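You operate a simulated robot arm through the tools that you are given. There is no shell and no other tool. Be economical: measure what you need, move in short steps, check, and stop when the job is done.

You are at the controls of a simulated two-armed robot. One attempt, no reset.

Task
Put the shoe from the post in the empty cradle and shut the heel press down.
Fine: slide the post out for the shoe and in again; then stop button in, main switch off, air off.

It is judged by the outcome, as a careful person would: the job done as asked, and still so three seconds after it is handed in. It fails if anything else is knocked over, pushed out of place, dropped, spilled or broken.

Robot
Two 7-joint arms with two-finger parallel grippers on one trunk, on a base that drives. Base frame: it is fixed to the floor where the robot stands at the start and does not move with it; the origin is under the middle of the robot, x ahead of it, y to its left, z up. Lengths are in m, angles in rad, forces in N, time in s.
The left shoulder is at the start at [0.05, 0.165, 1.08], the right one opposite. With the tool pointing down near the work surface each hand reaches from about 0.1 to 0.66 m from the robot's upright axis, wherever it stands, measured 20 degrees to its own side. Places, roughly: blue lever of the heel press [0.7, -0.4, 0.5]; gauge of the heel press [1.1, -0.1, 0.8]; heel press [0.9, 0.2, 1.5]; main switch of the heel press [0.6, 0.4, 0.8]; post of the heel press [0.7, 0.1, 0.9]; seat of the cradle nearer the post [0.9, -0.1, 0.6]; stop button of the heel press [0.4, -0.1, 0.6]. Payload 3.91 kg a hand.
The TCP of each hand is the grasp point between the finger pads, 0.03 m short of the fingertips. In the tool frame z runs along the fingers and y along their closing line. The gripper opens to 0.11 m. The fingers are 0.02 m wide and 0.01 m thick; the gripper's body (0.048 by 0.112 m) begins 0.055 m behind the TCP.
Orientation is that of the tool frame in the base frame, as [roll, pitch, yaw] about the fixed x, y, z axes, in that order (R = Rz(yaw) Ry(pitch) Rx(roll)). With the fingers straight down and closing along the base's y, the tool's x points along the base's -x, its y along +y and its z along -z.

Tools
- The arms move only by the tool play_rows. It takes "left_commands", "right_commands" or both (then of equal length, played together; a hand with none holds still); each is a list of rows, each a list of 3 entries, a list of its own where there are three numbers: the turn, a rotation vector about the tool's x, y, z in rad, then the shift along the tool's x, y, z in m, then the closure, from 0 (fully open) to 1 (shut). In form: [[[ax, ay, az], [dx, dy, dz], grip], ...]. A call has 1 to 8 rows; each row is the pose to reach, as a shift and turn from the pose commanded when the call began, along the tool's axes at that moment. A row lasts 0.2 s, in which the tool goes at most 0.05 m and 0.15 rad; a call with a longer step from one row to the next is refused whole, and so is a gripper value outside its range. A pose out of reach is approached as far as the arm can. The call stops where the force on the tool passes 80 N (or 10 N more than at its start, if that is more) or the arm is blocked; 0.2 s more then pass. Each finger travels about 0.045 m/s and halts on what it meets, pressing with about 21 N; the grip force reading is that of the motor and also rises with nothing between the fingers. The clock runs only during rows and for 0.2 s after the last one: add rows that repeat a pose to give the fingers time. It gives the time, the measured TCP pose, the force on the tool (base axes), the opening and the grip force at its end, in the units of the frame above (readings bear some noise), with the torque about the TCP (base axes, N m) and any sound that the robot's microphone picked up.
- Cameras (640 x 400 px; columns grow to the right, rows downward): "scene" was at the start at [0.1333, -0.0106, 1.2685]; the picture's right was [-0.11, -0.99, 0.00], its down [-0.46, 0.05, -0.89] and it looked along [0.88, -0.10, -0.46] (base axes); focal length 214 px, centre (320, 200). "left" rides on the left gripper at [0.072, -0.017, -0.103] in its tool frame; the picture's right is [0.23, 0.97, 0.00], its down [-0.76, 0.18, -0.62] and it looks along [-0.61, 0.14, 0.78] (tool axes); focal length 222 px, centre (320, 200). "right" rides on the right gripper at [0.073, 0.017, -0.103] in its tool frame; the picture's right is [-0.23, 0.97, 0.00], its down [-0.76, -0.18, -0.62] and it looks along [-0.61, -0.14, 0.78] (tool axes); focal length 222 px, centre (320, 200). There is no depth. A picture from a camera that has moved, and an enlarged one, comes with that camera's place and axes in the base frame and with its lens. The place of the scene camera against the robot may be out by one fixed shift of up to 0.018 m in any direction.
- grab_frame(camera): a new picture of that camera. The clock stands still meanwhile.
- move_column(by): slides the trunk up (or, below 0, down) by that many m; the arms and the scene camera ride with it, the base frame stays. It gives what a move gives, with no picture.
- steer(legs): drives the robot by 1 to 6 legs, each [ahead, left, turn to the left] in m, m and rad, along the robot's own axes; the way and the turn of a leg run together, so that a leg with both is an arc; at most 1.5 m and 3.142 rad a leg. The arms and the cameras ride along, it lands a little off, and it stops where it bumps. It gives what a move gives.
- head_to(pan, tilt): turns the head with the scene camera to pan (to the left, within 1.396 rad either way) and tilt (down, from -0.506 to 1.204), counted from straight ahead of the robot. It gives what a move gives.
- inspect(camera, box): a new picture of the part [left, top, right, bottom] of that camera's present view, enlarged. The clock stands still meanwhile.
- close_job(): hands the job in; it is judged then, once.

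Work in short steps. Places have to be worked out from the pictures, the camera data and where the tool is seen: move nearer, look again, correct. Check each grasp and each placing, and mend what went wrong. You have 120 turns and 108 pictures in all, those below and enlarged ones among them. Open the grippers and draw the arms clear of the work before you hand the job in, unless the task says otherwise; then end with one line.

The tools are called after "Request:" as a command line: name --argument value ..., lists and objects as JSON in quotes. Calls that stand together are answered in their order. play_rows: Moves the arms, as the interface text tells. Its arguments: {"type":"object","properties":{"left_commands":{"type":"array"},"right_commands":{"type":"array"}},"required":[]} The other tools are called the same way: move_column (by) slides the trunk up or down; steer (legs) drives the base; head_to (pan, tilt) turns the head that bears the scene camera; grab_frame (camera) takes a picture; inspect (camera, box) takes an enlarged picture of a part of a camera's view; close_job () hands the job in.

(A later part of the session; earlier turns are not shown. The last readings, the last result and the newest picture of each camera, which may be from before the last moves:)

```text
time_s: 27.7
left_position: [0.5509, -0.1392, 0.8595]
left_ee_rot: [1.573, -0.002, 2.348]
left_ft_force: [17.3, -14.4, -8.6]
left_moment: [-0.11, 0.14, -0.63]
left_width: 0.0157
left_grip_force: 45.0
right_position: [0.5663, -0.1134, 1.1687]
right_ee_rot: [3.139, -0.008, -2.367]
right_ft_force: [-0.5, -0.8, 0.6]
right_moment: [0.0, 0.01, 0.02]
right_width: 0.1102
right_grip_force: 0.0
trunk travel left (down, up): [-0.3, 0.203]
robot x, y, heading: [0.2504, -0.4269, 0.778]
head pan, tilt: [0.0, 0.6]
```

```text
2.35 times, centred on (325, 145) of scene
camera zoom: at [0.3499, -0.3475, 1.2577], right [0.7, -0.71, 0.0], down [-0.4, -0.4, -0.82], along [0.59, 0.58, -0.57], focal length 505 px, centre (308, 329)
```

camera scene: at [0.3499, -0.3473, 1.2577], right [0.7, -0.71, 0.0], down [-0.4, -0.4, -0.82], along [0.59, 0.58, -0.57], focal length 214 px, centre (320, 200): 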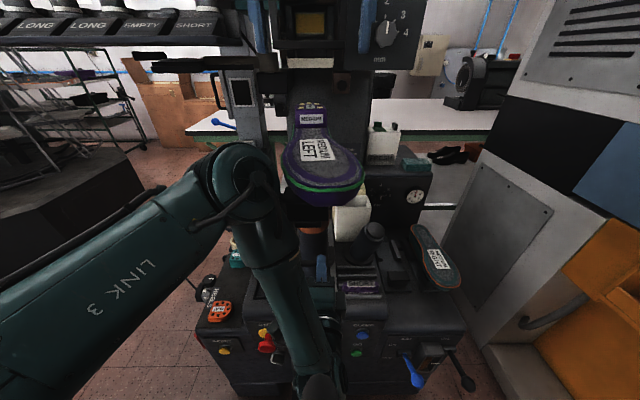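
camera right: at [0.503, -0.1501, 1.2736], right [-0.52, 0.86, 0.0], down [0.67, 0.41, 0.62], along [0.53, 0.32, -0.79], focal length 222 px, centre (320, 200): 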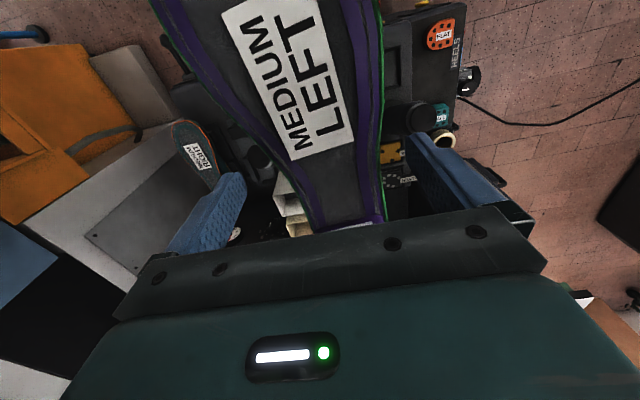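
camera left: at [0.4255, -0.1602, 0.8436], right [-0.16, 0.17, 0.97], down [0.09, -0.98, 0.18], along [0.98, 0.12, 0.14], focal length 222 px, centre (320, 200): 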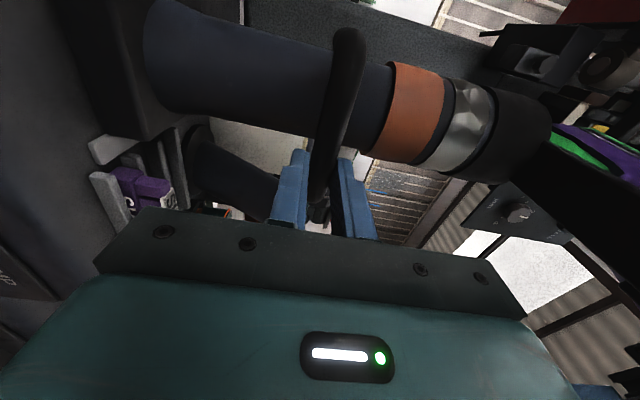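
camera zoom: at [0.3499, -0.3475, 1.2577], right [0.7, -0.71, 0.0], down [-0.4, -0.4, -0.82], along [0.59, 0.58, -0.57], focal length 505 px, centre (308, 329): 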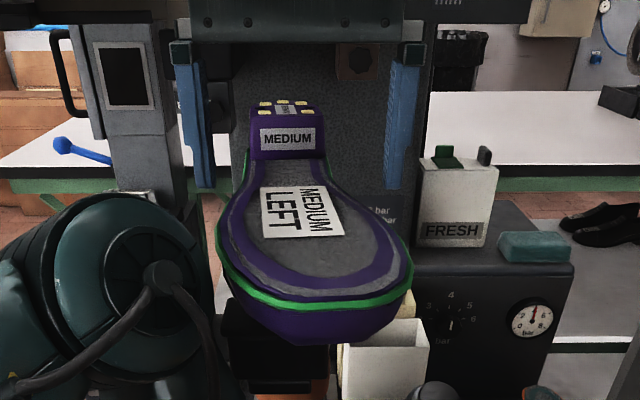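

Triangulated: sole z≈1.134, waist centre R≈0.474. I shift 1.4 cm heel-ward, 4 mm left, descend to TCP z≈1.115, then close gently.

Request:
play_rows --right_commands '[[[0, 0, 0], [-0.014, 0.004, 0.01], 0], [[0, 0, 0], [-0.014, 0.004, 0.03], 0], [[0, 0, 0], [-0.014, 0.004, 0.053], 0], [[0, 0, 0], [-0.014, 0.004, 0.053], 0]]'

Request:
grab_frame --camera "right"

Request:
inspect --camera "scene" --box '[250, 60, 400, 230]'

```text
time_s: 28.7
left_position: [0.5513, -0.1399, 0.8602]
left_ee_rot: [1.573, 0.002, 2.348]
left_ft_force: [15.1, -16.5, -8.5]
left_moment: [-0.15, 0.1, -0.55]
left_width: 0.0157
left_grip_force: 45.2
right_position: [0.5721, -0.0993, 1.1174]
right_ee_rot: [3.138, -0.009, -2.368]
right_ft_force: [-0.1, 0.3, -0.4]
right_moment: [-0.04, -0.01, 0.02]
right_width: 0.1099
right_grip_force: 0.1
trunk travel left (down, up): [-0.3, 0.203]
robot x, y, heading: [0.2504, -0.4274, 0.778]
head pan, tilt: [0.0, 0.6]
```

```text
69 pictures are left
camera right: at [0.5093, -0.1373, 1.2209], right [-0.52, 0.85, 0.0], down [0.67, 0.41, 0.62], along [0.53, 0.32, -0.79], focal length 222 px, centre (320, 200)
```

right: 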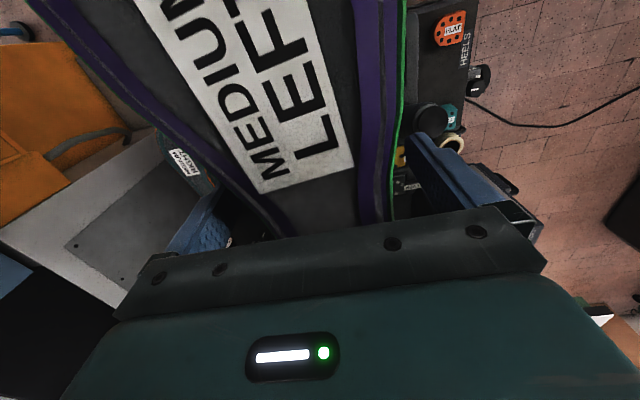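

```text
2.35 times, centred on (325, 145) of scene
camera zoom: at [0.3499, -0.3476, 1.2577], right [0.7, -0.71, 0.0], down [-0.4, -0.4, -0.82], along [0.59, 0.58, -0.57], focal length 505 px, centre (308, 329)
```

zoom: 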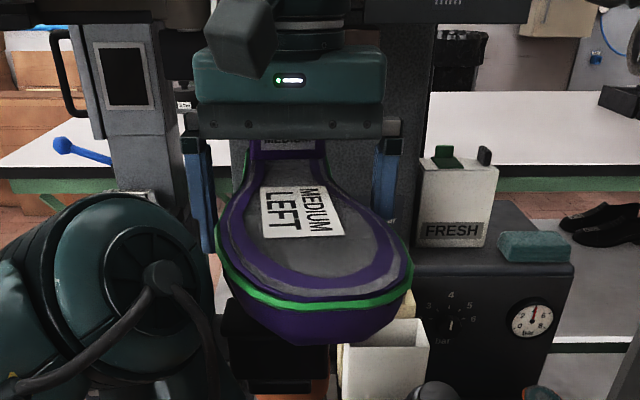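

The fingers straddle the waist on both sides. I close the right gripper.

Request:
play_rows --right_commands '[[[0, 0, 0], [0, 0, 0], 0.5], [[0, 0, 0], [0, 0, 0], 1], [[0, 0, 0], [0, 0, 0], 1], [[0, 0, 0], [0, 0, 0], 1], [[0, 0, 0], [0, 0, 0], 1], [[0, 0, 0], [0, 0, 0], 1]]'

Request:
grab_frame --camera "right"

```text
time_s: 30.1
left_position: [0.5502, -0.1388, 0.8613]
left_ee_rot: [1.574, -0.001, 2.346]
left_ft_force: [14.9, -17.4, -6.9]
left_moment: [-0.12, 0.09, -0.36]
left_width: 0.0157
left_grip_force: 45.1
right_position: [0.572, -0.0992, 1.1165]
right_ee_rot: [3.14, -0.009, -2.365]
right_ft_force: [-0.4, 1.3, 0.4]
right_moment: [0.02, 0.25, 0.36]
right_width: 0.0625
right_grip_force: 20.9
trunk travel left (down, up): [-0.3, 0.203]
robot x, y, heading: [0.2532, -0.4284, 0.782]
head pan, tilt: [0.0, 0.6]
```

```text
67 pictures are left
camera right: at [0.5093, -0.1373, 1.2211], right [-0.52, 0.85, 0.0], down [0.67, 0.41, 0.62], along [0.53, 0.32, -0.79], focal length 222 px, centre (320, 200)
```

right: 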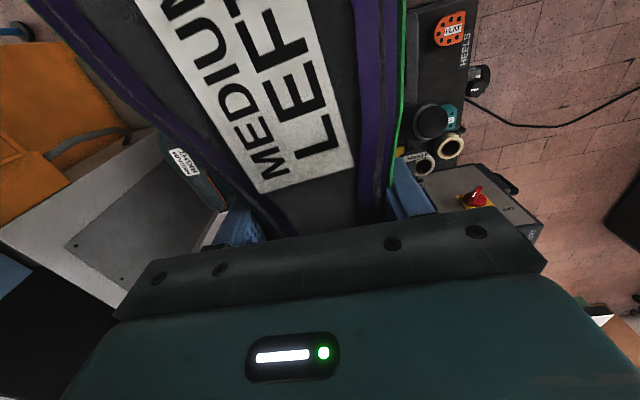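

The shoe is gripped at 0.0625 m. I lift straight up 6 cm slowly and check.

Request:
play_rows --right_commands '[[[0, 0, 0], [0, 0, -0.01], 1], [[0, 0, 0], [0, 0, -0.025], 1], [[0, 0, 0], [0, 0, -0.04], 1], [[0, 0, 0], [0, 0, -0.06], 1], [[0, 0, 0], [0, 0, -0.06], 1]]'

Request:
grab_frame --camera "scene"

Request:
grab_frame --camera "right"

```text
time_s: 31.3
left_position: [0.5508, -0.1389, 0.8597]
left_ee_rot: [1.574, -0.001, 2.347]
left_ft_force: [15.1, -15.3, -6.1]
left_moment: [-0.09, 0.05, -0.64]
left_width: 0.0158
left_grip_force: 45.6
right_position: [0.5732, -0.0991, 1.1767]
right_ee_rot: [-3.141, -0.008, -2.367]
right_ft_force: [0.3, 0.4, -8.4]
right_moment: [-0.02, 0.02, 0.04]
right_width: 0.0613
right_grip_force: 20.6
trunk travel left (down, up): [-0.3, 0.203]
robot x, y, heading: [0.2529, -0.4281, 0.781]
head pan, tilt: [0.0, 0.6]
```

```text
66 pictures are left
camera scene: at [0.3502, -0.3473, 1.2576], right [0.7, -0.71, 0.0], down [-0.4, -0.4, -0.82], along [0.59, 0.58, -0.57], focal length 214 px, centre (320, 200)
```

scene: 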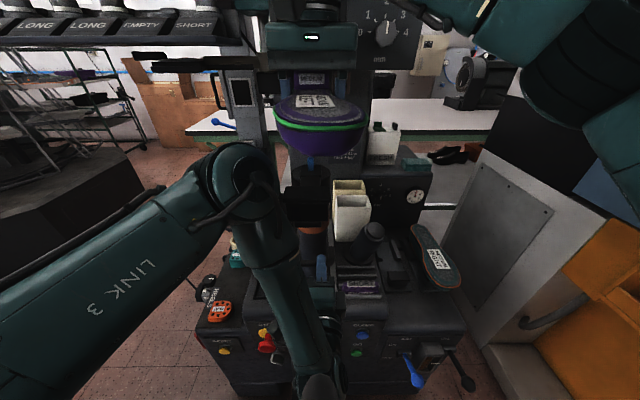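

```text
65 pictures are left
camera right: at [0.5107, -0.1369, 1.2816], right [-0.52, 0.85, 0.0], down [0.67, 0.41, 0.62], along [0.53, 0.32, -0.79], focal length 222 px, centre (320, 200)
```

right: 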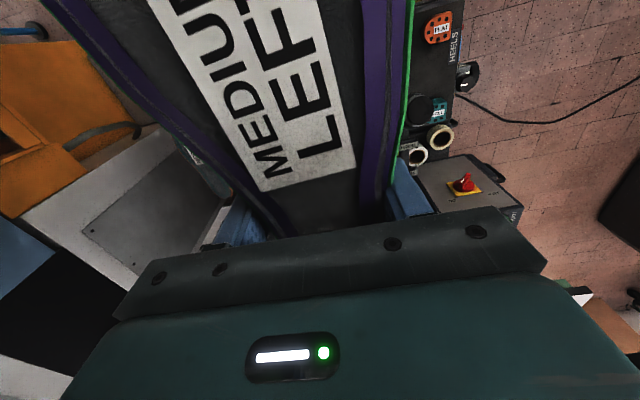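

The shoe is off (0.86 kg in the right hand), post still out. I raise the shoe 4 cm more, carry it right 14 cm clear, then push the post back in with the left hand.

Request:
play_rows --right_commands '[[[0, 0, 0], [0, 0, -0.02], 1], [[0, 0, 0], [0, 0, -0.045], 1], [[0, 0, 0], [0, -0.035, -0.045], 1], [[0, 0, 0], [0, -0.07, -0.045], 1], [[0, 0, 0], [0, -0.105, -0.045], 1], [[0, 0, 0], [0, -0.14, -0.045], 1]]'

Request:
play_rows --left_commands '[[[0, 0, 0], [0, 0, 0.03], 1], [[0, 0, 0], [0, 0, 0.06], 1], [[0, 0, 0], [0, 0, 0.09], 1], [[0, 0, 0], [0, 0, 0.12], 1], [[0, 0, 0], [0, 0, 0.14], 1], [[0, 0, 0], [0, 0, 0.155], 1], [[0, 0, 0], [0, 0, 0.165], 1]]'

Request:
grab_frame --camera "scene"

Request:
grab_frame --camera "left"

```text
time_s: 32.7
left_position: [0.551, -0.139, 0.8597]
left_ee_rot: [1.575, -0.002, 2.349]
left_ft_force: [15.8, -18.1, -5.9]
left_moment: [0.04, 0.19, 0.21]
left_width: 0.0157
left_grip_force: 45.0
right_position: [0.6724, -0.1991, 1.221]
right_ee_rot: [3.139, -0.01, -2.368]
right_ft_force: [-0.4, -1.0, -7.2]
right_moment: [0.0, -0.02, 0.0]
right_width: 0.0615
right_grip_force: 20.5
trunk travel left (down, up): [-0.3, 0.203]
robot x, y, heading: [0.2523, -0.4263, 0.777]
head pan, tilt: [0.0, 0.6]
```

```text
time_s: 34.3
left_position: [0.665, -0.0279, 0.8612]
left_ee_rot: [1.598, 0.0, 2.367]
left_ft_force: [-35.4, -1.6, -28.2]
left_moment: [-0.57, 0.32, 0.51]
left_width: 0.0155
left_grip_force: 45.1
left hand out of reach, approached as far as the arm can: row 5, 6, 7
right_position: [0.669, -0.1947, 1.2217]
right_ee_rot: [-3.14, -0.007, -2.364]
right_ft_force: [0.2, 0.4, -7.5]
right_moment: [-0.04, 0.01, 0.0]
right_width: 0.0615
right_grip_force: 21.1
trunk travel left (down, up): [-0.3, 0.203]
robot x, y, heading: [0.2524, -0.4299, 0.78]
head pan, tilt: [0.0, 0.6]
```

```text
64 pictures are left
camera scene: at [0.3465, -0.3441, 1.2573], right [0.7, -0.71, 0.0], down [-0.4, -0.4, -0.82], along [0.59, 0.58, -0.57], focal length 214 px, centre (320, 200)
```

scene: 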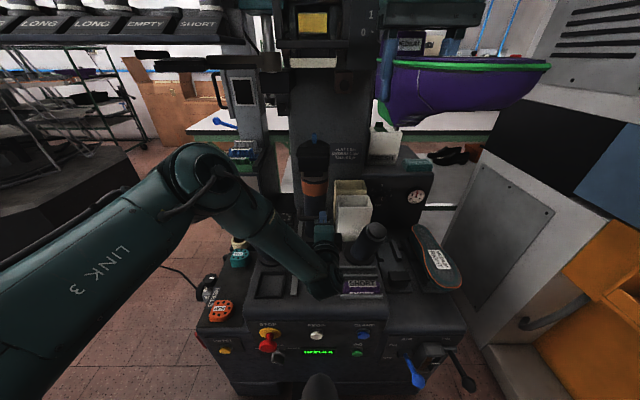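

```text
63 pictures are left
camera left: at [0.5401, -0.0509, 0.8466], right [-0.14, 0.18, 0.97], down [0.11, -0.97, 0.19], along [0.98, 0.14, 0.12], focal length 222 px, centre (320, 200)
```

left: 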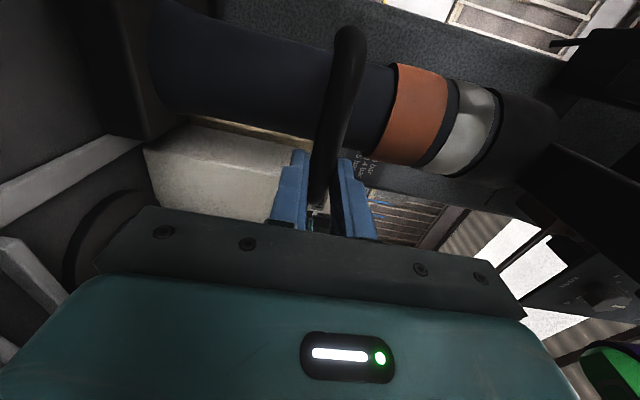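

The post moved back to the original grip position (A≈0.454), with a push force showing. I zoom to compare with the earlier picture of the post fully in.

Request:
inspect --camera "scene" --box '[250, 70, 370, 220]'

Request:
inspect --camera "scene" --box '[240, 170, 480, 320]'

```text
2.67 times, centred on (310, 145) of scene
camera zoom: at [0.3465, -0.3441, 1.2573], right [0.7, -0.71, 0.0], down [-0.4, -0.4, -0.82], along [0.59, 0.58, -0.57], focal length 572 px, centre (347, 347)
```

zoom: 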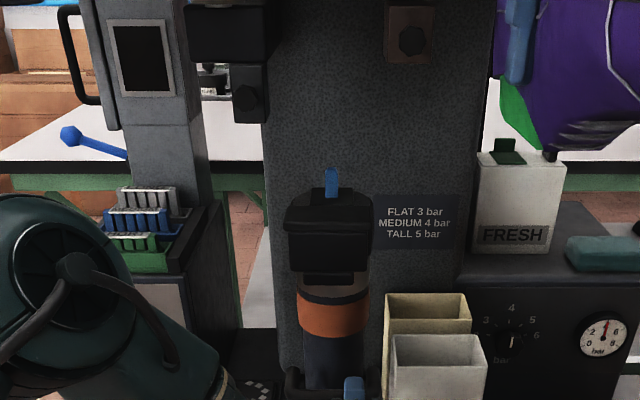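

```text
2.67 times, centred on (360, 245) of scene
camera zoom: at [0.3465, -0.3441, 1.2573], right [0.7, -0.71, 0.0], down [-0.4, -0.4, -0.82], along [0.59, 0.58, -0.57], focal length 572 px, centre (213, 80)
```

zoom: 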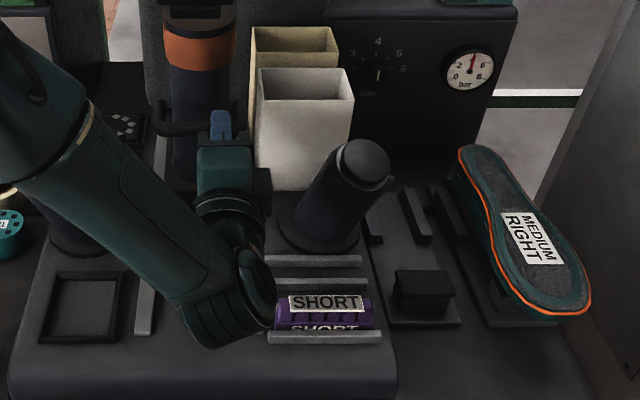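

The post coincides with its original image position to within a few mm: it is in. I open the left gripper and withdraw it backward.

Request:
play_rows --left_commands '[[[0, 0, 0], [0, 0, 0], 0.5], [[0, 0, 0], [0, 0, 0], 0], [[0, 0, 0], [0, 0, 0], 0], [[0, 0, 0], [0, 0, 0], 0], [[0, 0, 0], [0, 0, 0], 0], [[0, 0, 0], [0, 0, -0.03], 0], [[0, 0, 0], [0, 0, -0.07], 0], [[0, 0, 0], [0, 0, -0.1], 0]]'

Request:
grab_frame --camera "left"

Request:
grab_frame --camera "right"

```text
time_s: 36.1
left_position: [0.6003, -0.1008, 0.8695]
left_ee_rot: [1.572, 0.0, 2.352]
left_ft_force: [-0.5, -0.9, 0.3]
left_moment: [0.01, 0.03, 0.0]
left_width: 0.1098
left_grip_force: 0.0
right_position: [0.6707, -0.198, 1.2215]
right_ee_rot: [-3.141, -0.011, -2.368]
right_ft_force: [-0.1, -0.3, -7.8]
right_moment: [0.0, -0.03, 0.01]
right_width: 0.0615
right_grip_force: 21.2
trunk travel left (down, up): [-0.3, 0.203]
robot x, y, heading: [0.2473, -0.4251, 0.777]
head pan, tilt: [0.0, 0.6]
```

```text
60 pictures are left
camera left: at [0.4756, -0.1215, 0.8524], right [-0.16, 0.16, 0.97], down [0.09, -0.98, 0.18], along [0.98, 0.12, 0.14], focal length 222 px, centre (320, 200)
```

left: 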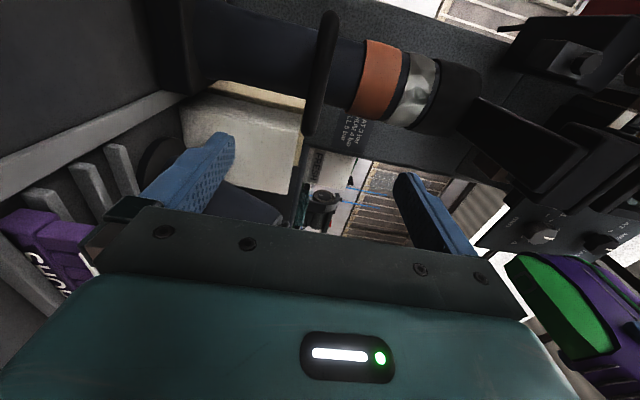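

```text
59 pictures are left
camera right: at [0.6077, -0.2357, 1.3256], right [-0.52, 0.85, 0.0], down [0.67, 0.41, 0.62], along [0.53, 0.32, -0.79], focal length 222 px, centre (320, 200)
```

right: 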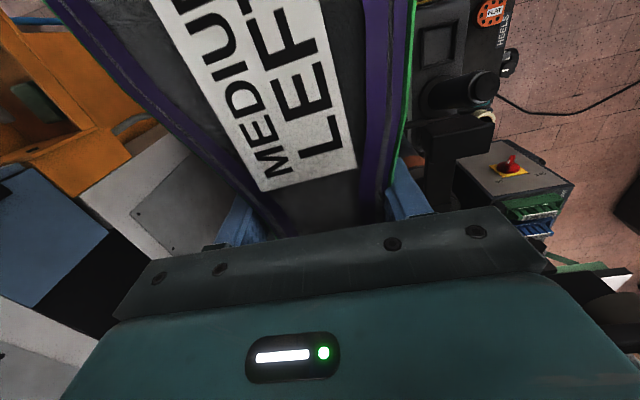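

The left hand is free and the post in. The cradle walls lie at A≈0.53–0.63, R≈0.713/0.787; front block at A≈0.46, R≈0.755; judging by the other shoe, the heel should end at A≈0.63, so the TCP belongs at A≈0.54, R≈0.75. I tuck the left hand back/up and drive right 0.25 to get within reach.

Request:
play_rows --left_commands '[[[0, 0, 0], [0.0, 0.02, -0.03], 0], [[0, 0, 0], [0.035, 0.05, -0.04], 0], [[0, 0, 0], [0.07, 0.08, -0.05], 0], [[0, 0, 0], [0.11, 0.1, -0.05], 0]]'

Request:
steer --legs '[[0, -0.25, 0]]'

Request:
grab_frame --camera "scene"

```text
time_s: 37.1
left_position: [0.4864, -0.0592, 0.969]
left_ee_rot: [1.574, 0.002, 2.35]
left_ft_force: [0.6, 0.0, -0.5]
left_moment: [-0.04, -0.01, 0.01]
left_width: 0.1099
left_grip_force: 0.1
right_position: [0.6709, -0.1963, 1.2216]
right_ee_rot: [-3.139, -0.009, -2.366]
right_ft_force: [-0.7, -0.2, -7.3]
right_moment: [-0.02, -0.03, -0.01]
right_width: 0.0616
right_grip_force: 21.1
trunk travel left (down, up): [-0.3, 0.203]
robot x, y, heading: [0.2502, -0.4257, 0.778]
head pan, tilt: [0.0, 0.6]
```

```text
time_s: 39.9
left_position: [0.6615, -0.237, 0.9694]
left_ee_rot: [1.572, -0.001, 2.352]
left_ft_force: [0.1, 0.4, 0.6]
left_moment: [0.04, -0.03, 0.02]
left_width: 0.11
left_grip_force: 0.1
right_position: [0.8457, -0.373, 1.2203]
right_ee_rot: [3.141, -0.009, -2.367]
right_ft_force: [-0.8, 0.2, -7.6]
right_moment: [0.03, 0.03, -0.02]
right_width: 0.0612
right_grip_force: 20.9
trunk travel left (down, up): [-0.3, 0.203]
robot x, y, heading: [0.4254, -0.605, 0.787]
head pan, tilt: [0.0, 0.6]
```

```text
58 pictures are left
camera scene: at [0.5226, -0.5224, 1.2577], right [0.7, -0.71, 0.0], down [-0.4, -0.4, -0.82], along [0.59, 0.58, -0.57], focal length 214 px, centre (320, 200)
```

scene: 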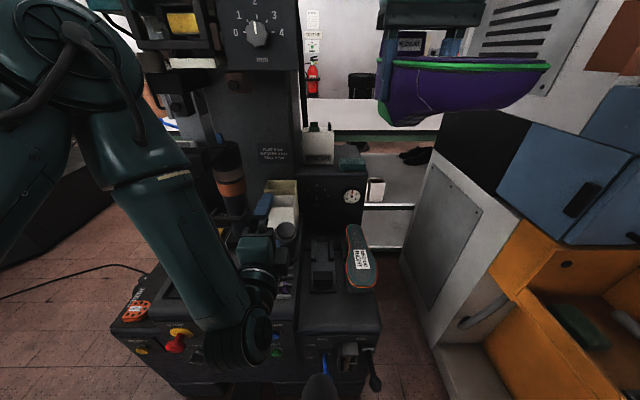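

The cradle is now straight ahead. I zoom in on it for geometry.

Request:
inspect --camera "scene" --box '[270, 210, 400, 310]'

Request:
grab_frame --camera "right"

Request:
inspect --camera "scene" --box '[360, 20, 560, 140]'

```text
4.00 times, centred on (335, 260) of scene
camera zoom: at [0.5226, -0.5224, 1.2577], right [0.7, -0.71, 0.0], down [-0.4, -0.4, -0.82], along [0.59, 0.58, -0.57], focal length 858 px, centre (260, -40)
```

zoom: 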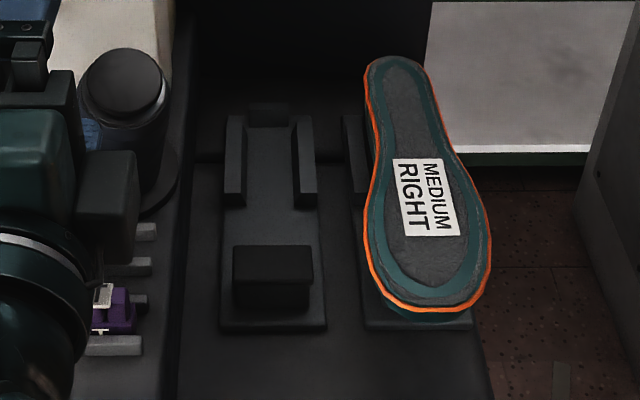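

```text
56 pictures are left
camera right: at [0.7816, -0.4114, 1.3254], right [-0.52, 0.85, 0.0], down [0.67, 0.41, 0.62], along [0.53, 0.32, -0.79], focal length 222 px, centre (320, 200)
```

right: 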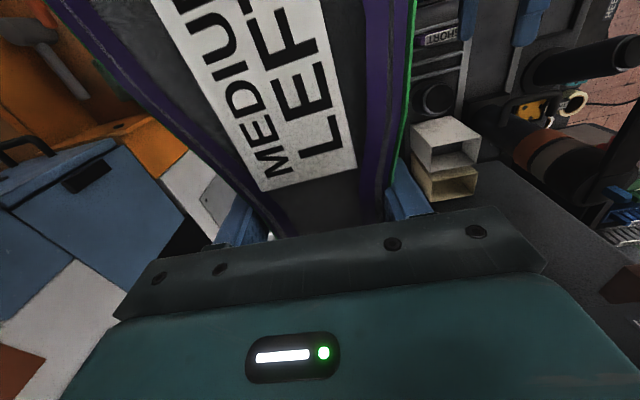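

```text
3.20 times, centred on (460, 80) of scene
camera zoom: at [0.5226, -0.5224, 1.2577], right [0.7, -0.71, 0.0], down [-0.4, -0.4, -0.82], along [0.59, 0.58, -0.57], focal length 686 px, centre (-128, 584)
```

zoom: 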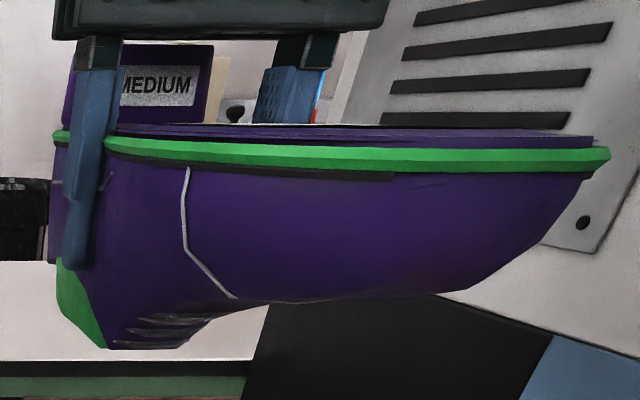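

Camera geometry: cradle centre line R≈0.749, heel stop at A≈0.624, block A 0.435–0.47; the placed right shoe has sole z≈0.72, heel at A≈0.627, toe at 0.36. I move the shoe onto the centre line, the left hand 8 cm away to the left, then nudge the base forward.

Request:
play_rows --left_commands '[[[0, 0, 0], [0.03, 0, 0], 0], [[0, 0, 0], [0.06, 0, 0], 0], [[0, 0, 0], [0.08, 0, 0], 0], [[0, 0, 0], [0.08, 0, 0], 0]]' --right_commands '[[[0, 0, 0], [0, 0.03, 0], 1], [[0, 0, 0], [0, 0.06, 0], 1], [[0, 0, 0], [0, 0.09, 0], 1], [[0, 0, 0], [0, 0.109, 0], 1]]'

Request:
steer --legs '[[0.07, 0, 0]]'

Request:
grab_frame --camera "scene"

```text
time_s: 40.9
left_position: [0.6376, -0.2262, 0.9859]
left_ee_rot: [1.575, 0.0, 2.353]
left_ft_force: [0.2, 0.6, 0.2]
left_moment: [-0.01, -0.01, -0.02]
left_width: 0.1099
left_grip_force: 0.0
left hand out of reach, approached as far as the arm can: row 1, 2, 3, 4
right_position: [0.7677, -0.296, 1.2214]
right_ee_rot: [-3.14, -0.009, -2.367]
right_ft_force: [0.2, 0.3, -8.1]
right_moment: [0.01, -0.05, -0.04]
right_width: 0.0615
right_grip_force: 20.7
trunk travel left (down, up): [-0.3, 0.203]
robot x, y, heading: [0.4267, -0.6035, 0.78]
head pan, tilt: [0.0, 0.6]
```

```text
time_s: 41.9
left_position: [0.6875, -0.1773, 0.9842]
left_ee_rot: [1.573, 0.0, 2.352]
left_ft_force: [-0.2, -0.1, 0.1]
left_moment: [0.01, 0.0, 0.02]
left_width: 0.1097
left_grip_force: 0.2
right_position: [0.819, -0.2454, 1.2222]
right_ee_rot: [-3.141, -0.009, -2.366]
right_ft_force: [-0.5, -0.3, -7.8]
right_moment: [-0.02, 0.06, -0.03]
right_width: 0.0615
right_grip_force: 20.2
trunk travel left (down, up): [-0.3, 0.203]
robot x, y, heading: [0.4776, -0.5547, 0.773]
head pan, tilt: [0.0, 0.6]
```

```text
54 pictures are left
camera scene: at [0.5728, -0.4723, 1.2576], right [0.7, -0.71, 0.0], down [-0.4, -0.4, -0.82], along [0.59, 0.58, -0.57], focal length 214 px, centre (320, 200)
```

scene: 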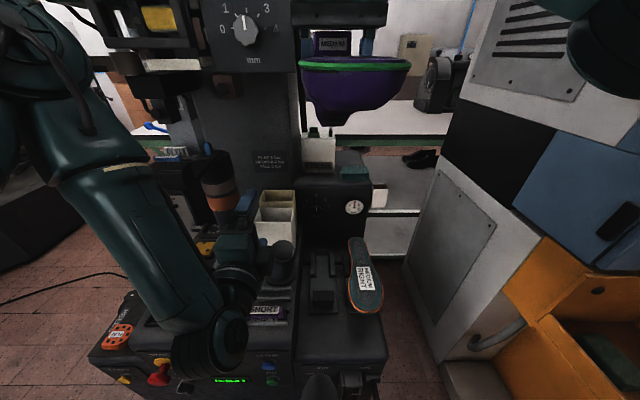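

The base advanced 7 cm freely (A_r≈-0.05). Now I lower the shoe toward the cradle: TCP to A≈0.53, z≈0.87.

Request:
play_rows --right_commands '[[[0, 0, 0], [-0.015, 0, 0.044], 1], [[0, 0, 0], [-0.03, 0, 0.088], 1], [[0, 0, 0], [-0.045, 0, 0.132], 1], [[0, 0, 0], [-0.06, 0, 0.176], 1], [[0, 0, 0], [-0.075, 0, 0.22], 1], [[0, 0, 0], [-0.09, 0, 0.264], 1], [[0, 0, 0], [-0.105, 0, 0.308], 1], [[0, 0, 0], [-0.12, 0, 0.35], 1]]'

Request:
grab_frame --camera "scene"

Request:
inspect --camera "scene" --box '[260, 150, 400, 320]'

Request:
grab_frame --camera "right"

```text
time_s: 43.7
left_position: [0.6864, -0.1777, 0.9854]
left_ee_rot: [1.576, -0.001, 2.353]
left_ft_force: [-0.9, 0.0, 0.5]
left_moment: [-0.01, 0.01, 0.0]
left_width: 0.1099
left_grip_force: 0.0
right_position: [0.9031, -0.163, 0.87]
right_ee_rot: [3.141, -0.01, -2.366]
right_ft_force: [-0.2, 0.5, -7.3]
right_moment: [-0.04, 0.01, 0.03]
right_width: 0.0611
right_grip_force: 21.1
trunk travel left (down, up): [-0.3, 0.203]
robot x, y, heading: [0.4753, -0.5507, 0.778]
head pan, tilt: [0.0, 0.6]
```

```text
53 pictures are left
camera scene: at [0.5727, -0.4724, 1.2576], right [0.7, -0.71, 0.0], down [-0.4, -0.4, -0.82], along [0.59, 0.58, -0.57], focal length 214 px, centre (320, 200)
```

scene: 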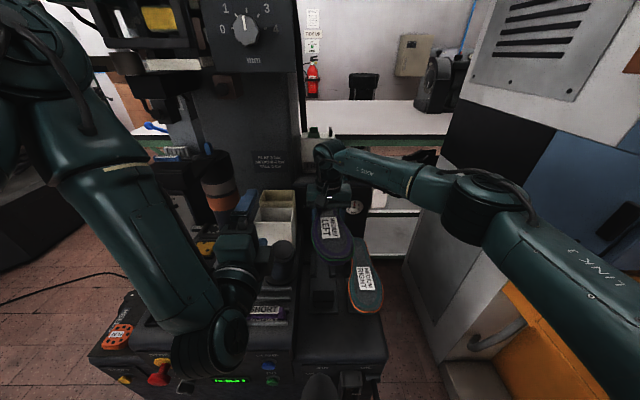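

```text
2.35 times, centred on (330, 235) of scene
camera zoom: at [0.5727, -0.4724, 1.2576], right [0.7, -0.71, 0.0], down [-0.4, -0.4, -0.82], along [0.59, 0.58, -0.57], focal length 505 px, centre (296, 118)
```

zoom: 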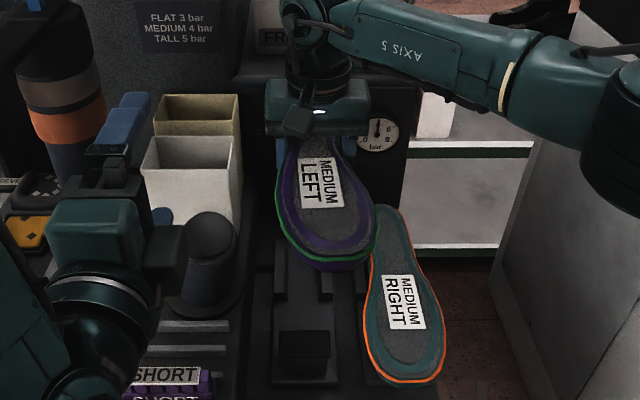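

```text
51 pictures are left
camera right: at [0.8397, -0.2016, 0.9737], right [-0.52, 0.85, 0.0], down [0.67, 0.41, 0.62], along [0.53, 0.32, -0.79], focal length 222 px, centre (320, 200)
```

right: 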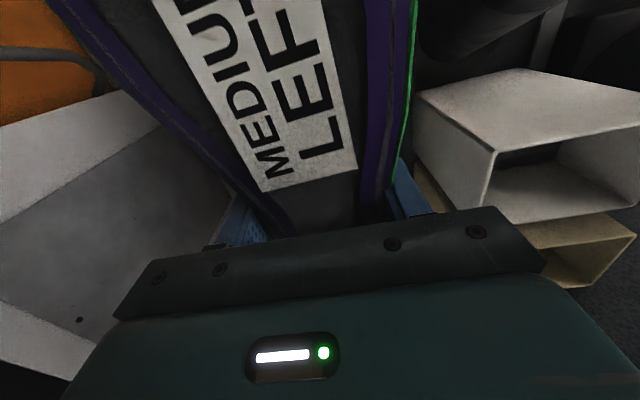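

Arm reached A≈0.529, R≈0.750. Compared in the same picture, the shoe sits ~1.4 cm right of the cradle line, ~2 cm too far in, and its toe is yawed ~0.07 rad right. I correct these and lower 10 cm, still above the cradle.

Request:
play_rows --right_commands '[[[0, 0, 0.02], [0.005, 0.005, 0.02], 1], [[0, 0, 0.045], [0.012, 0.01, 0.045], 1], [[0, 0, 0.07], [0.02, 0.014, 0.07], 1], [[0, 0, 0.07], [0.02, 0.014, 0.095], 1], [[0, 0, 0.07], [0.02, 0.014, 0.095], 1]]'

Request:
inspect --camera "scene" --box '[270, 190, 400, 320]'

```text
time_s: 44.9
left_position: [0.6869, -0.1774, 0.985]
left_ee_rot: [1.574, 0.0, 2.351]
left_ft_force: [0.6, 1.1, -0.5]
left_moment: [0.01, 0.02, -0.01]
left_width: 0.1102
left_grip_force: 0.0
right_position: [0.8773, -0.1704, 0.7747]
right_ee_rot: [-3.139, -0.009, -2.436]
right_ft_force: [0.0, 0.2, -7.4]
right_moment: [0.01, 0.01, 0.01]
right_width: 0.0614
right_grip_force: 20.4
trunk travel left (down, up): [-0.3, 0.203]
robot x, y, heading: [0.4742, -0.561, 0.779]
head pan, tilt: [0.0, 0.6]
```

```text
3.08 times, centred on (335, 255) of scene
camera zoom: at [0.5723, -0.4728, 1.2577], right [0.7, -0.71, 0.0], down [-0.4, -0.4, -0.82], along [0.59, 0.58, -0.57], focal length 660 px, centre (274, 31)
```

zoom: 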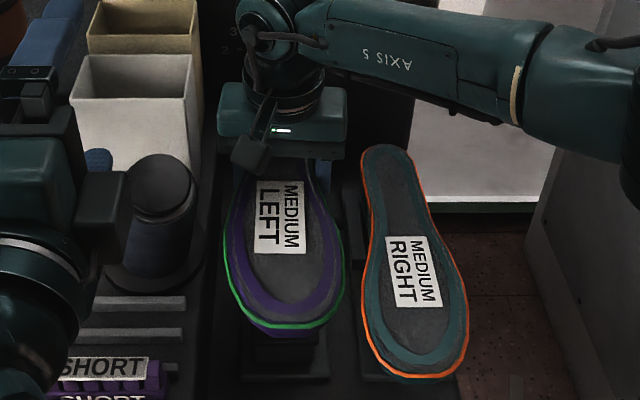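

Toe tip now reads A≈0.360, forefoot centre R≈0.748 vs cradle ≈0.750; aligned. I nudge 3 mm right and descend 5 cm.

Request:
play_rows --right_commands '[[[0, 0, 0], [0, -0.003, 0.015], 1], [[0, 0, 0], [0, -0.003, 0.03], 1], [[0, 0, 0], [0, -0.003, 0.045], 1], [[0, 0, 0], [0, -0.003, 0.052], 1]]'

Request:
inspect --camera "scene" --box '[270, 190, 400, 320]'

```text
time_s: 45.9
left_position: [0.687, -0.1768, 0.9861]
left_ee_rot: [1.575, 0.001, 2.353]
left_ft_force: [-0.5, 0.5, 0.2]
left_moment: [-0.03, -0.01, 0.0]
left_width: 0.1101
left_grip_force: 0.1
right_position: [0.8783, -0.1723, 0.7237]
right_ee_rot: [-3.139, -0.008, -2.435]
right_ft_force: [0.7, -0.6, -8.0]
right_moment: [0.0, 0.01, 0.01]
right_width: 0.0614
right_grip_force: 21.2
trunk travel left (down, up): [-0.3, 0.203]
robot x, y, heading: [0.4746, -0.5535, 0.787]
head pan, tilt: [0.0, 0.6]
```

```text
3.08 times, centred on (335, 255) of scene
camera zoom: at [0.5724, -0.4727, 1.2577], right [0.7, -0.71, 0.0], down [-0.4, -0.4, -0.82], along [0.59, 0.58, -0.57], focal length 660 px, centre (274, 31)
```

zoom: 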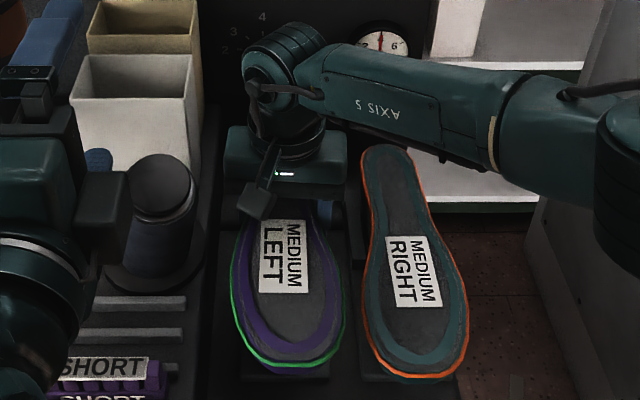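

Still free at z=0.724 (full weight on hand), well aligned with the cradle. I go down in small steps watching the force.

Request:
play_rows --right_commands '[[[0, 0, 0], [0, 0, 0.006], 1], [[0, 0, 0], [0, 0, 0.012], 1], [[0, 0, 0], [0, 0, 0.018], 1]]'

```text
time_s: 46.7
left_position: [0.6872, -0.1767, 0.9847]
left_ee_rot: [1.574, 0.001, 2.354]
left_ft_force: [0.5, -0.1, 0.5]
left_moment: [-0.01, -0.01, 0.0]
left_width: 0.1098
left_grip_force: 0.0
right_position: [0.8789, -0.1715, 0.7054]
right_ee_rot: [-3.139, -0.009, -2.435]
right_ft_force: [-0.1, 0.4, -6.9]
right_moment: [-0.02, 0.02, 0.0]
right_width: 0.0615
right_grip_force: 21.6
trunk travel left (down, up): [-0.3, 0.203]
robot x, y, heading: [0.4766, -0.5559, 0.782]
head pan, tilt: [0.0, 0.6]
```

Still free at 0.705; I continue in small steps.

Request:
play_rows --right_commands '[[[0, 0, 0], [0, 0, 0.005], 1], [[0, 0, 0], [0, 0, 0.01], 1]]'

Request:
inspect --camera "scene" --box '[270, 190, 400, 320]'

```text
time_s: 47.3
left_position: [0.6857, -0.1769, 0.9855]
left_ee_rot: [1.574, 0.0, 2.352]
left_ft_force: [0.8, -0.2, -0.1]
left_moment: [0.03, 0.01, 0.02]
left_width: 0.1102
left_grip_force: 0.0
right_position: [0.8789, -0.171, 0.6948]
right_ee_rot: [-3.139, -0.01, -2.436]
right_ft_force: [1.2, 0.4, -7.3]
right_moment: [-0.03, 0.02, -0.03]
right_width: 0.0612
right_grip_force: 21.0
trunk travel left (down, up): [-0.3, 0.203]
robot x, y, heading: [0.4772, -0.5578, 0.778]
head pan, tilt: [0.0, 0.6]
```

```text
3.08 times, centred on (335, 255) of scene
camera zoom: at [0.5724, -0.4727, 1.2577], right [0.7, -0.71, 0.0], down [-0.4, -0.4, -0.82], along [0.59, 0.58, -0.57], focal length 660 px, centre (274, 31)
```

zoom: 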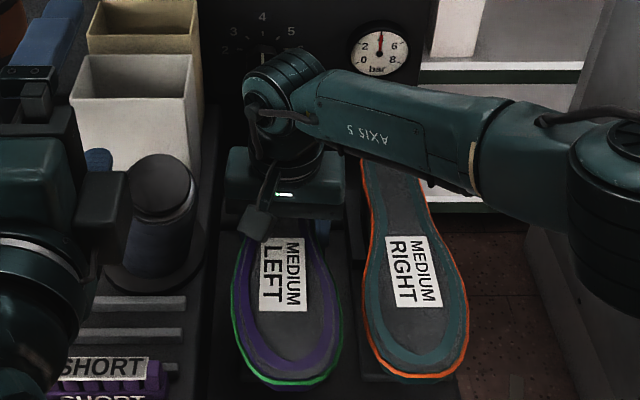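

Not yet in contact; image nearly matches the seated right shoe. I continue downward in 4 mm steps.

Request:
play_rows --right_commands '[[[0, 0, 0], [0, 0, 0.004], 1], [[0, 0, 0], [0, 0, 0.008], 1]]'

```text
time_s: 47.9
left_position: [0.686, -0.1771, 0.985]
left_ee_rot: [1.575, 0.0, 2.352]
left_ft_force: [-0.2, -0.8, 1.4]
left_moment: [-0.02, -0.03, -0.01]
left_width: 0.1101
left_grip_force: 0.1
right_position: [0.8791, -0.1718, 0.6885]
right_ee_rot: [-3.141, -0.007, -2.434]
right_ft_force: [-0.4, 0.2, -6.6]
right_moment: [0.01, 0.01, 0.01]
right_width: 0.0611
right_grip_force: 20.6
trunk travel left (down, up): [-0.3, 0.203]
robot x, y, heading: [0.4737, -0.5544, 0.774]
head pan, tilt: [0.0, 0.6]
```

Request:
play_rows --right_commands '[[[0, 0, 0], [0, 0, 0.004], 1], [[0, 0, 0], [0, 0, 0.008], 1]]'

Request:
inspect --camera "scene" --box '[270, 190, 400, 320]'

```text
time_s: 48.5
left_position: [0.688, -0.1769, 0.9863]
left_ee_rot: [1.574, 0.001, 2.353]
left_ft_force: [-0.2, -0.5, 0.1]
left_moment: [0.0, -0.03, 0.02]
left_width: 0.1097
left_grip_force: 0.1
right_position: [0.8798, -0.1714, 0.6797]
right_ee_rot: [-3.14, -0.008, -2.436]
right_ft_force: [0.4, -1.2, -2.7]
right_moment: [-0.22, 0.13, 0.03]
right_width: 0.0611
right_grip_force: 21.2
trunk travel left (down, up): [-0.3, 0.203]
robot x, y, heading: [0.4766, -0.5558, 0.781]
head pan, tilt: [0.0, 0.6]
```

```text
3.08 times, centred on (335, 255) of scene
camera zoom: at [0.5721, -0.4731, 1.2578], right [0.7, -0.71, 0.0], down [-0.4, -0.4, -0.82], along [0.59, 0.58, -0.57], focal length 660 px, centre (274, 31)
```

zoom: 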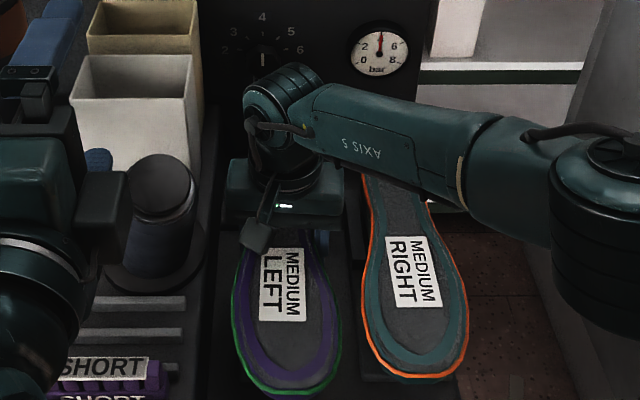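

The toe just touched the front block (contact ≈5 cm toe-ward of the TCP). Comparing with the right shoe at equal height, mine sits ~1.2 cm too near; I raise 6 mm, move 1.2 cm inward, and set down again.

Request:
play_rows --right_commands '[[[0, 0, 0], [0, 0, -0.008], 1], [[0, 0, 0], [-0.012, 0, -0.008], 1], [[0, 0, 0], [-0.012, 0, -0.003], 1], [[0, 0, 0], [-0.012, 0, 0.001], 1]]'

Request:
grab_frame --camera "left"

Request:
inspect --camera "scene" --box '[270, 190, 400, 320]'

```text
time_s: 49.5
left_position: [0.6864, -0.1777, 0.9862]
left_ee_rot: [1.573, 0.0, 2.353]
left_ft_force: [0.0, -0.9, -0.7]
left_moment: [0.01, 0.03, -0.01]
left_width: 0.1101
left_grip_force: 0.0
right_position: [0.8869, -0.1628, 0.6796]
right_ee_rot: [3.141, -0.009, -2.435]
right_ft_force: [-0.7, 1.3, -2.5]
right_moment: [-0.29, 0.2, 0.19]
right_width: 0.0614
right_grip_force: 21.5
trunk travel left (down, up): [-0.3, 0.203]
robot x, y, heading: [0.4745, -0.556, 0.78]
head pan, tilt: [0.0, 0.6]
```

```text
46 pictures are left
camera left: at [0.5623, -0.1984, 0.9687], right [-0.16, 0.16, 0.97], down [0.1, -0.98, 0.18], along [0.98, 0.12, 0.14], focal length 222 px, centre (320, 200)
```

left: 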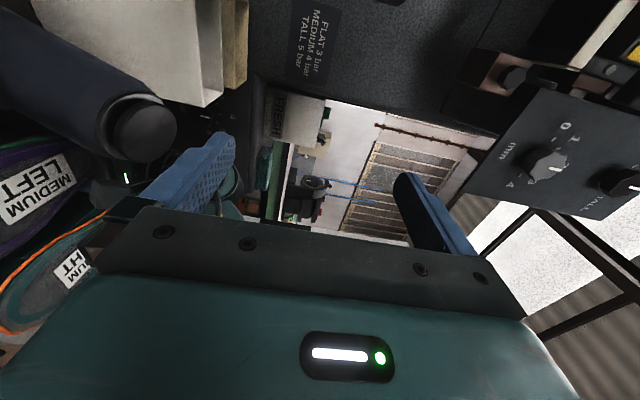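

```text
3.08 times, centred on (335, 255) of scene
camera zoom: at [0.572, -0.473, 1.2579], right [0.7, -0.71, 0.0], down [-0.4, -0.4, -0.82], along [0.59, 0.58, -0.57], focal length 660 px, centre (274, 31)
```

zoom: 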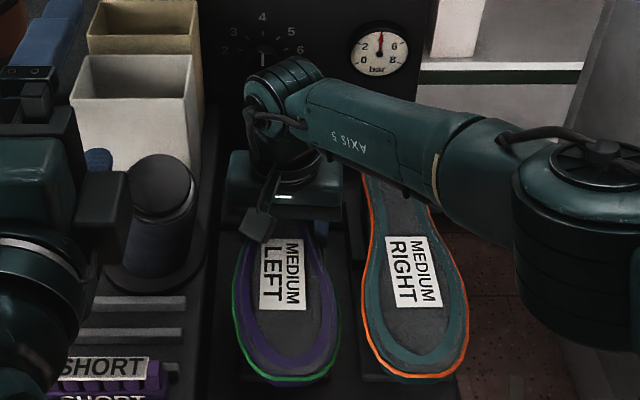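

Toe and label now line up with the right shoe. I ease down a few mm so the heel settles too.

Request:
play_rows --right_commands '[[[0, 0, 0], [0, 0, 0.003], 1], [[0, 0, 0], [0, 0, 0.005], 1], [[0, 0, 0], [0, 0, 0.005], 1]]'

```text
time_s: 50.3
left_position: [0.6859, -0.1784, 0.986]
left_ee_rot: [1.571, 0.0, 2.353]
left_ft_force: [-0.2, -0.4, 0.3]
left_moment: [0.03, 0.0, 0.03]
left_width: 0.1098
left_grip_force: 0.0
right_position: [0.8868, -0.1627, 0.6765]
right_ee_rot: [3.14, -0.001, -2.434]
right_ft_force: [0.0, 3.5, 19.1]
right_moment: [-0.27, -0.36, 0.54]
right_width: 0.0607
right_grip_force: 21.2
trunk travel left (down, up): [-0.3, 0.203]
robot x, y, heading: [0.4781, -0.5578, 0.78]
head pan, tilt: [0.0, 0.6]
```

Fully supported (+19 N, fore-aft balanced). I relieve 2 mm and open the right gripper, keeping the hand in place.

Request:
play_rows --right_commands '[[[0, 0, 0], [0, 0, -0.0025], 1], [[0, 0, 0], [0, 0, -0.0025], 0.7], [[0, 0, 0], [0, 0, -0.0025], 0.45], [[0, 0, 0], [0, 0, -0.0025], 0.3], [[0, 0, 0], [0, 0, -0.0025], 0.0], [[0, 0, 0], [0, 0, -0.0025], 0.0], [[0, 0, 0], [0, 0, -0.0025], 0.0]]'

Request:
inspect --camera "scene" --box '[270, 190, 400, 320]'

Request:
grab_frame --camera "right"

```text
time_s: 51.9
left_position: [0.6869, -0.1776, 0.9844]
left_ee_rot: [1.575, -0.001, 2.352]
left_ft_force: [-1.1, -0.1, -0.2]
left_moment: [-0.02, 0.0, -0.01]
left_width: 0.1102
left_grip_force: 0.1
right_position: [0.8861, -0.1643, 0.6761]
right_ee_rot: [-3.14, -0.01, -2.436]
right_ft_force: [-0.5, 0.6, 0.0]
right_moment: [-0.02, 0.03, 0.01]
right_width: 0.11
right_grip_force: 0.0
trunk travel left (down, up): [-0.3, 0.203]
robot x, y, heading: [0.4765, -0.5588, 0.778]
head pan, tilt: [0.0, 0.6]
```

```text
3.08 times, centred on (335, 255) of scene
camera zoom: at [0.5719, -0.4732, 1.2578], right [0.7, -0.71, 0.0], down [-0.4, -0.4, -0.83], along [0.59, 0.58, -0.56], focal length 660 px, centre (274, 31)
```

zoom: 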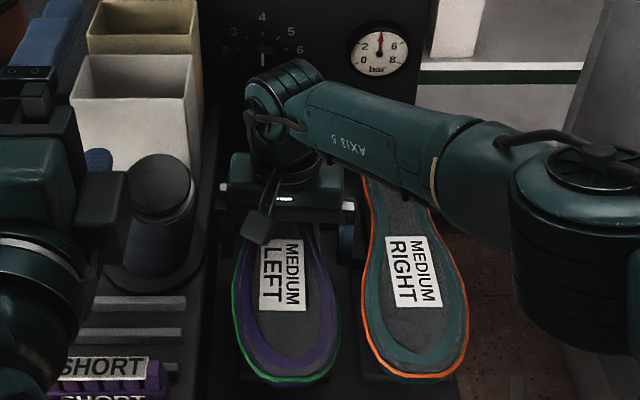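

```text
43 pictures are left
camera right: at [0.8218, -0.1978, 0.7806], right [-0.46, 0.89, 0.0], down [0.7, 0.36, 0.62], along [0.55, 0.28, -0.79], focal length 222 px, centre (320, 200)
```

right: 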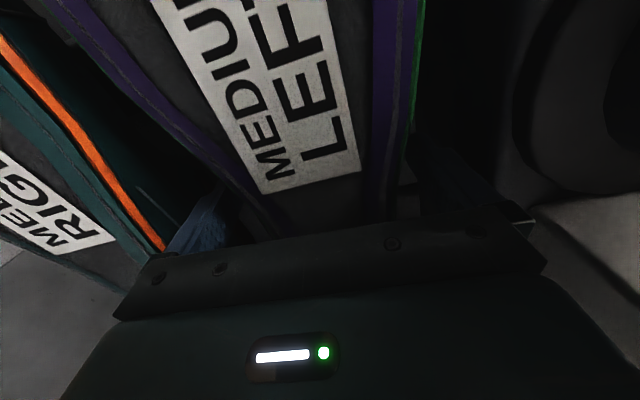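

The shoe stays put and the force is zero. I raise the right hand straight up and inspect the seating.

Request:
play_rows --right_commands '[[[0, 0, 0], [0, 0, -0.03], 0], [[0, 0, 0], [0, 0, -0.07], 0], [[0, 0, 0], [0, 0, -0.115], 0], [[0, 0, 0], [0, 0, -0.16], 0], [[0, 0, 0], [0.02, 0, -0.205], 0], [[0, 0, 0], [0.05, 0, -0.24], 0], [[0, 0, 0], [0.09, 0, -0.27], 0], [[0, 0, 0], [0.13, -0.02, -0.3], 0]]'

Request:
inspect --camera "scene" --box '[270, 190, 400, 320]'

Request:
grab_frame --camera "right"

```text
refused: row 8 steps farther than a row can; nothing moved
```

```text
3.08 times, centred on (335, 255) of scene
camera zoom: at [0.5719, -0.4732, 1.2578], right [0.7, -0.71, 0.0], down [-0.4, -0.4, -0.83], along [0.59, 0.58, -0.56], focal length 660 px, centre (274, 31)
```

zoom: 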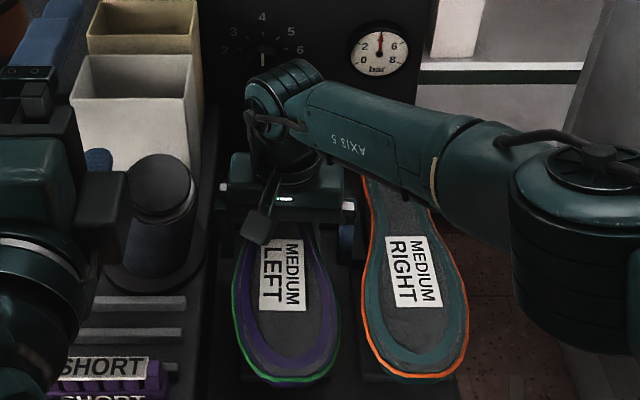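

```text
41 pictures are left
camera right: at [0.8218, -0.1978, 0.7806], right [-0.46, 0.89, 0.0], down [0.7, 0.36, 0.62], along [0.55, 0.28, -0.79], focal length 222 px, centre (320, 200)
```

right: 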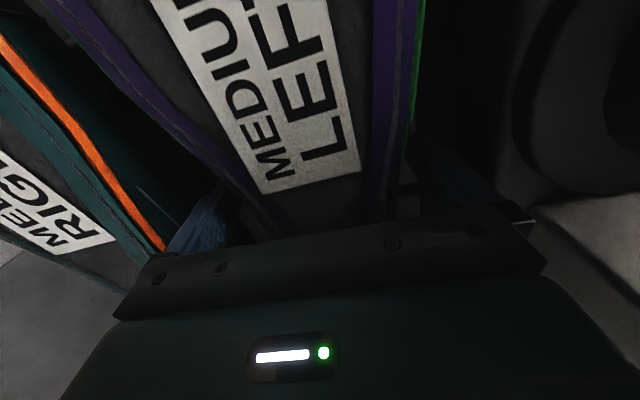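

The last row was too long a step; I repeat with a shorter one.

Request:
play_rows --right_commands '[[[0, 0, 0], [0, 0, -0.03], 0], [[0, 0, 0], [0, 0, -0.07], 0], [[0, 0, 0], [0, 0, -0.115], 0], [[0, 0, 0], [0, 0, -0.16], 0], [[0, 0, 0], [0.02, 0, -0.2], 0], [[0, 0, 0], [0.045, 0, -0.24], 0], [[0, 0, 0], [0.075, 0, -0.275], 0], [[0, 0, 0], [0.105, -0.01, -0.31], 0]]'

Request:
inspect --camera "scene" --box '[270, 190, 400, 320]'

Request:
grab_frame --camera "right"

```text
time_s: 53.7
left_position: [0.6855, -0.1778, 0.9862]
left_ee_rot: [1.573, 0.0, 2.354]
left_ft_force: [0.0, 0.0, 0.1]
left_moment: [0.01, 0.02, 0.0]
left_width: 0.1098
left_grip_force: 0.0
right_position: [0.8148, -0.2391, 0.9876]
right_ee_rot: [-3.138, -0.007, -2.436]
right_ft_force: [-1.2, 0.0, 0.4]
right_moment: [-0.02, 0.0, 0.03]
right_width: 0.1102
right_grip_force: 0.1
trunk travel left (down, up): [-0.3, 0.203]
robot x, y, heading: [0.4761, -0.5531, 0.784]
head pan, tilt: [0.0, 0.6]
```

```text
3.08 times, centred on (335, 255) of scene
camera zoom: at [0.5717, -0.4736, 1.2578], right [0.7, -0.71, 0.0], down [-0.4, -0.4, -0.83], along [0.59, 0.58, -0.56], focal length 660 px, centre (274, 31)
```

zoom: 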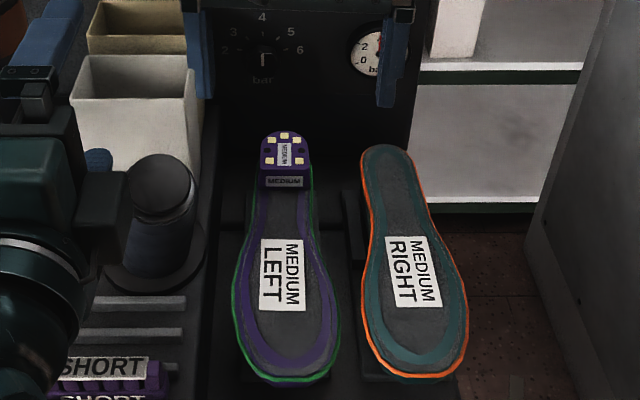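

```text
39 pictures are left
camera right: at [0.7492, -0.2726, 1.0917], right [-0.46, 0.89, 0.0], down [0.7, 0.36, 0.62], along [0.55, 0.28, -0.79], focal length 222 px, centre (320, 200)
```

right: 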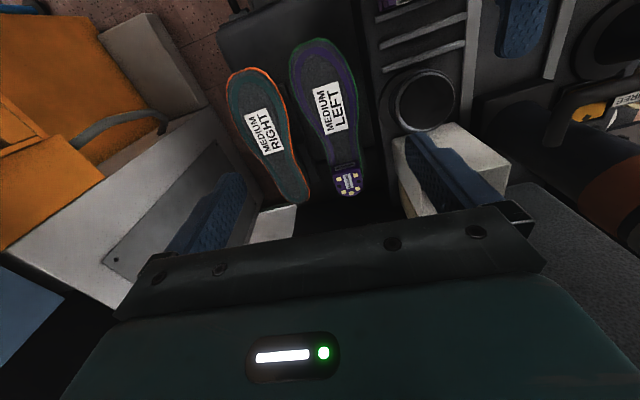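

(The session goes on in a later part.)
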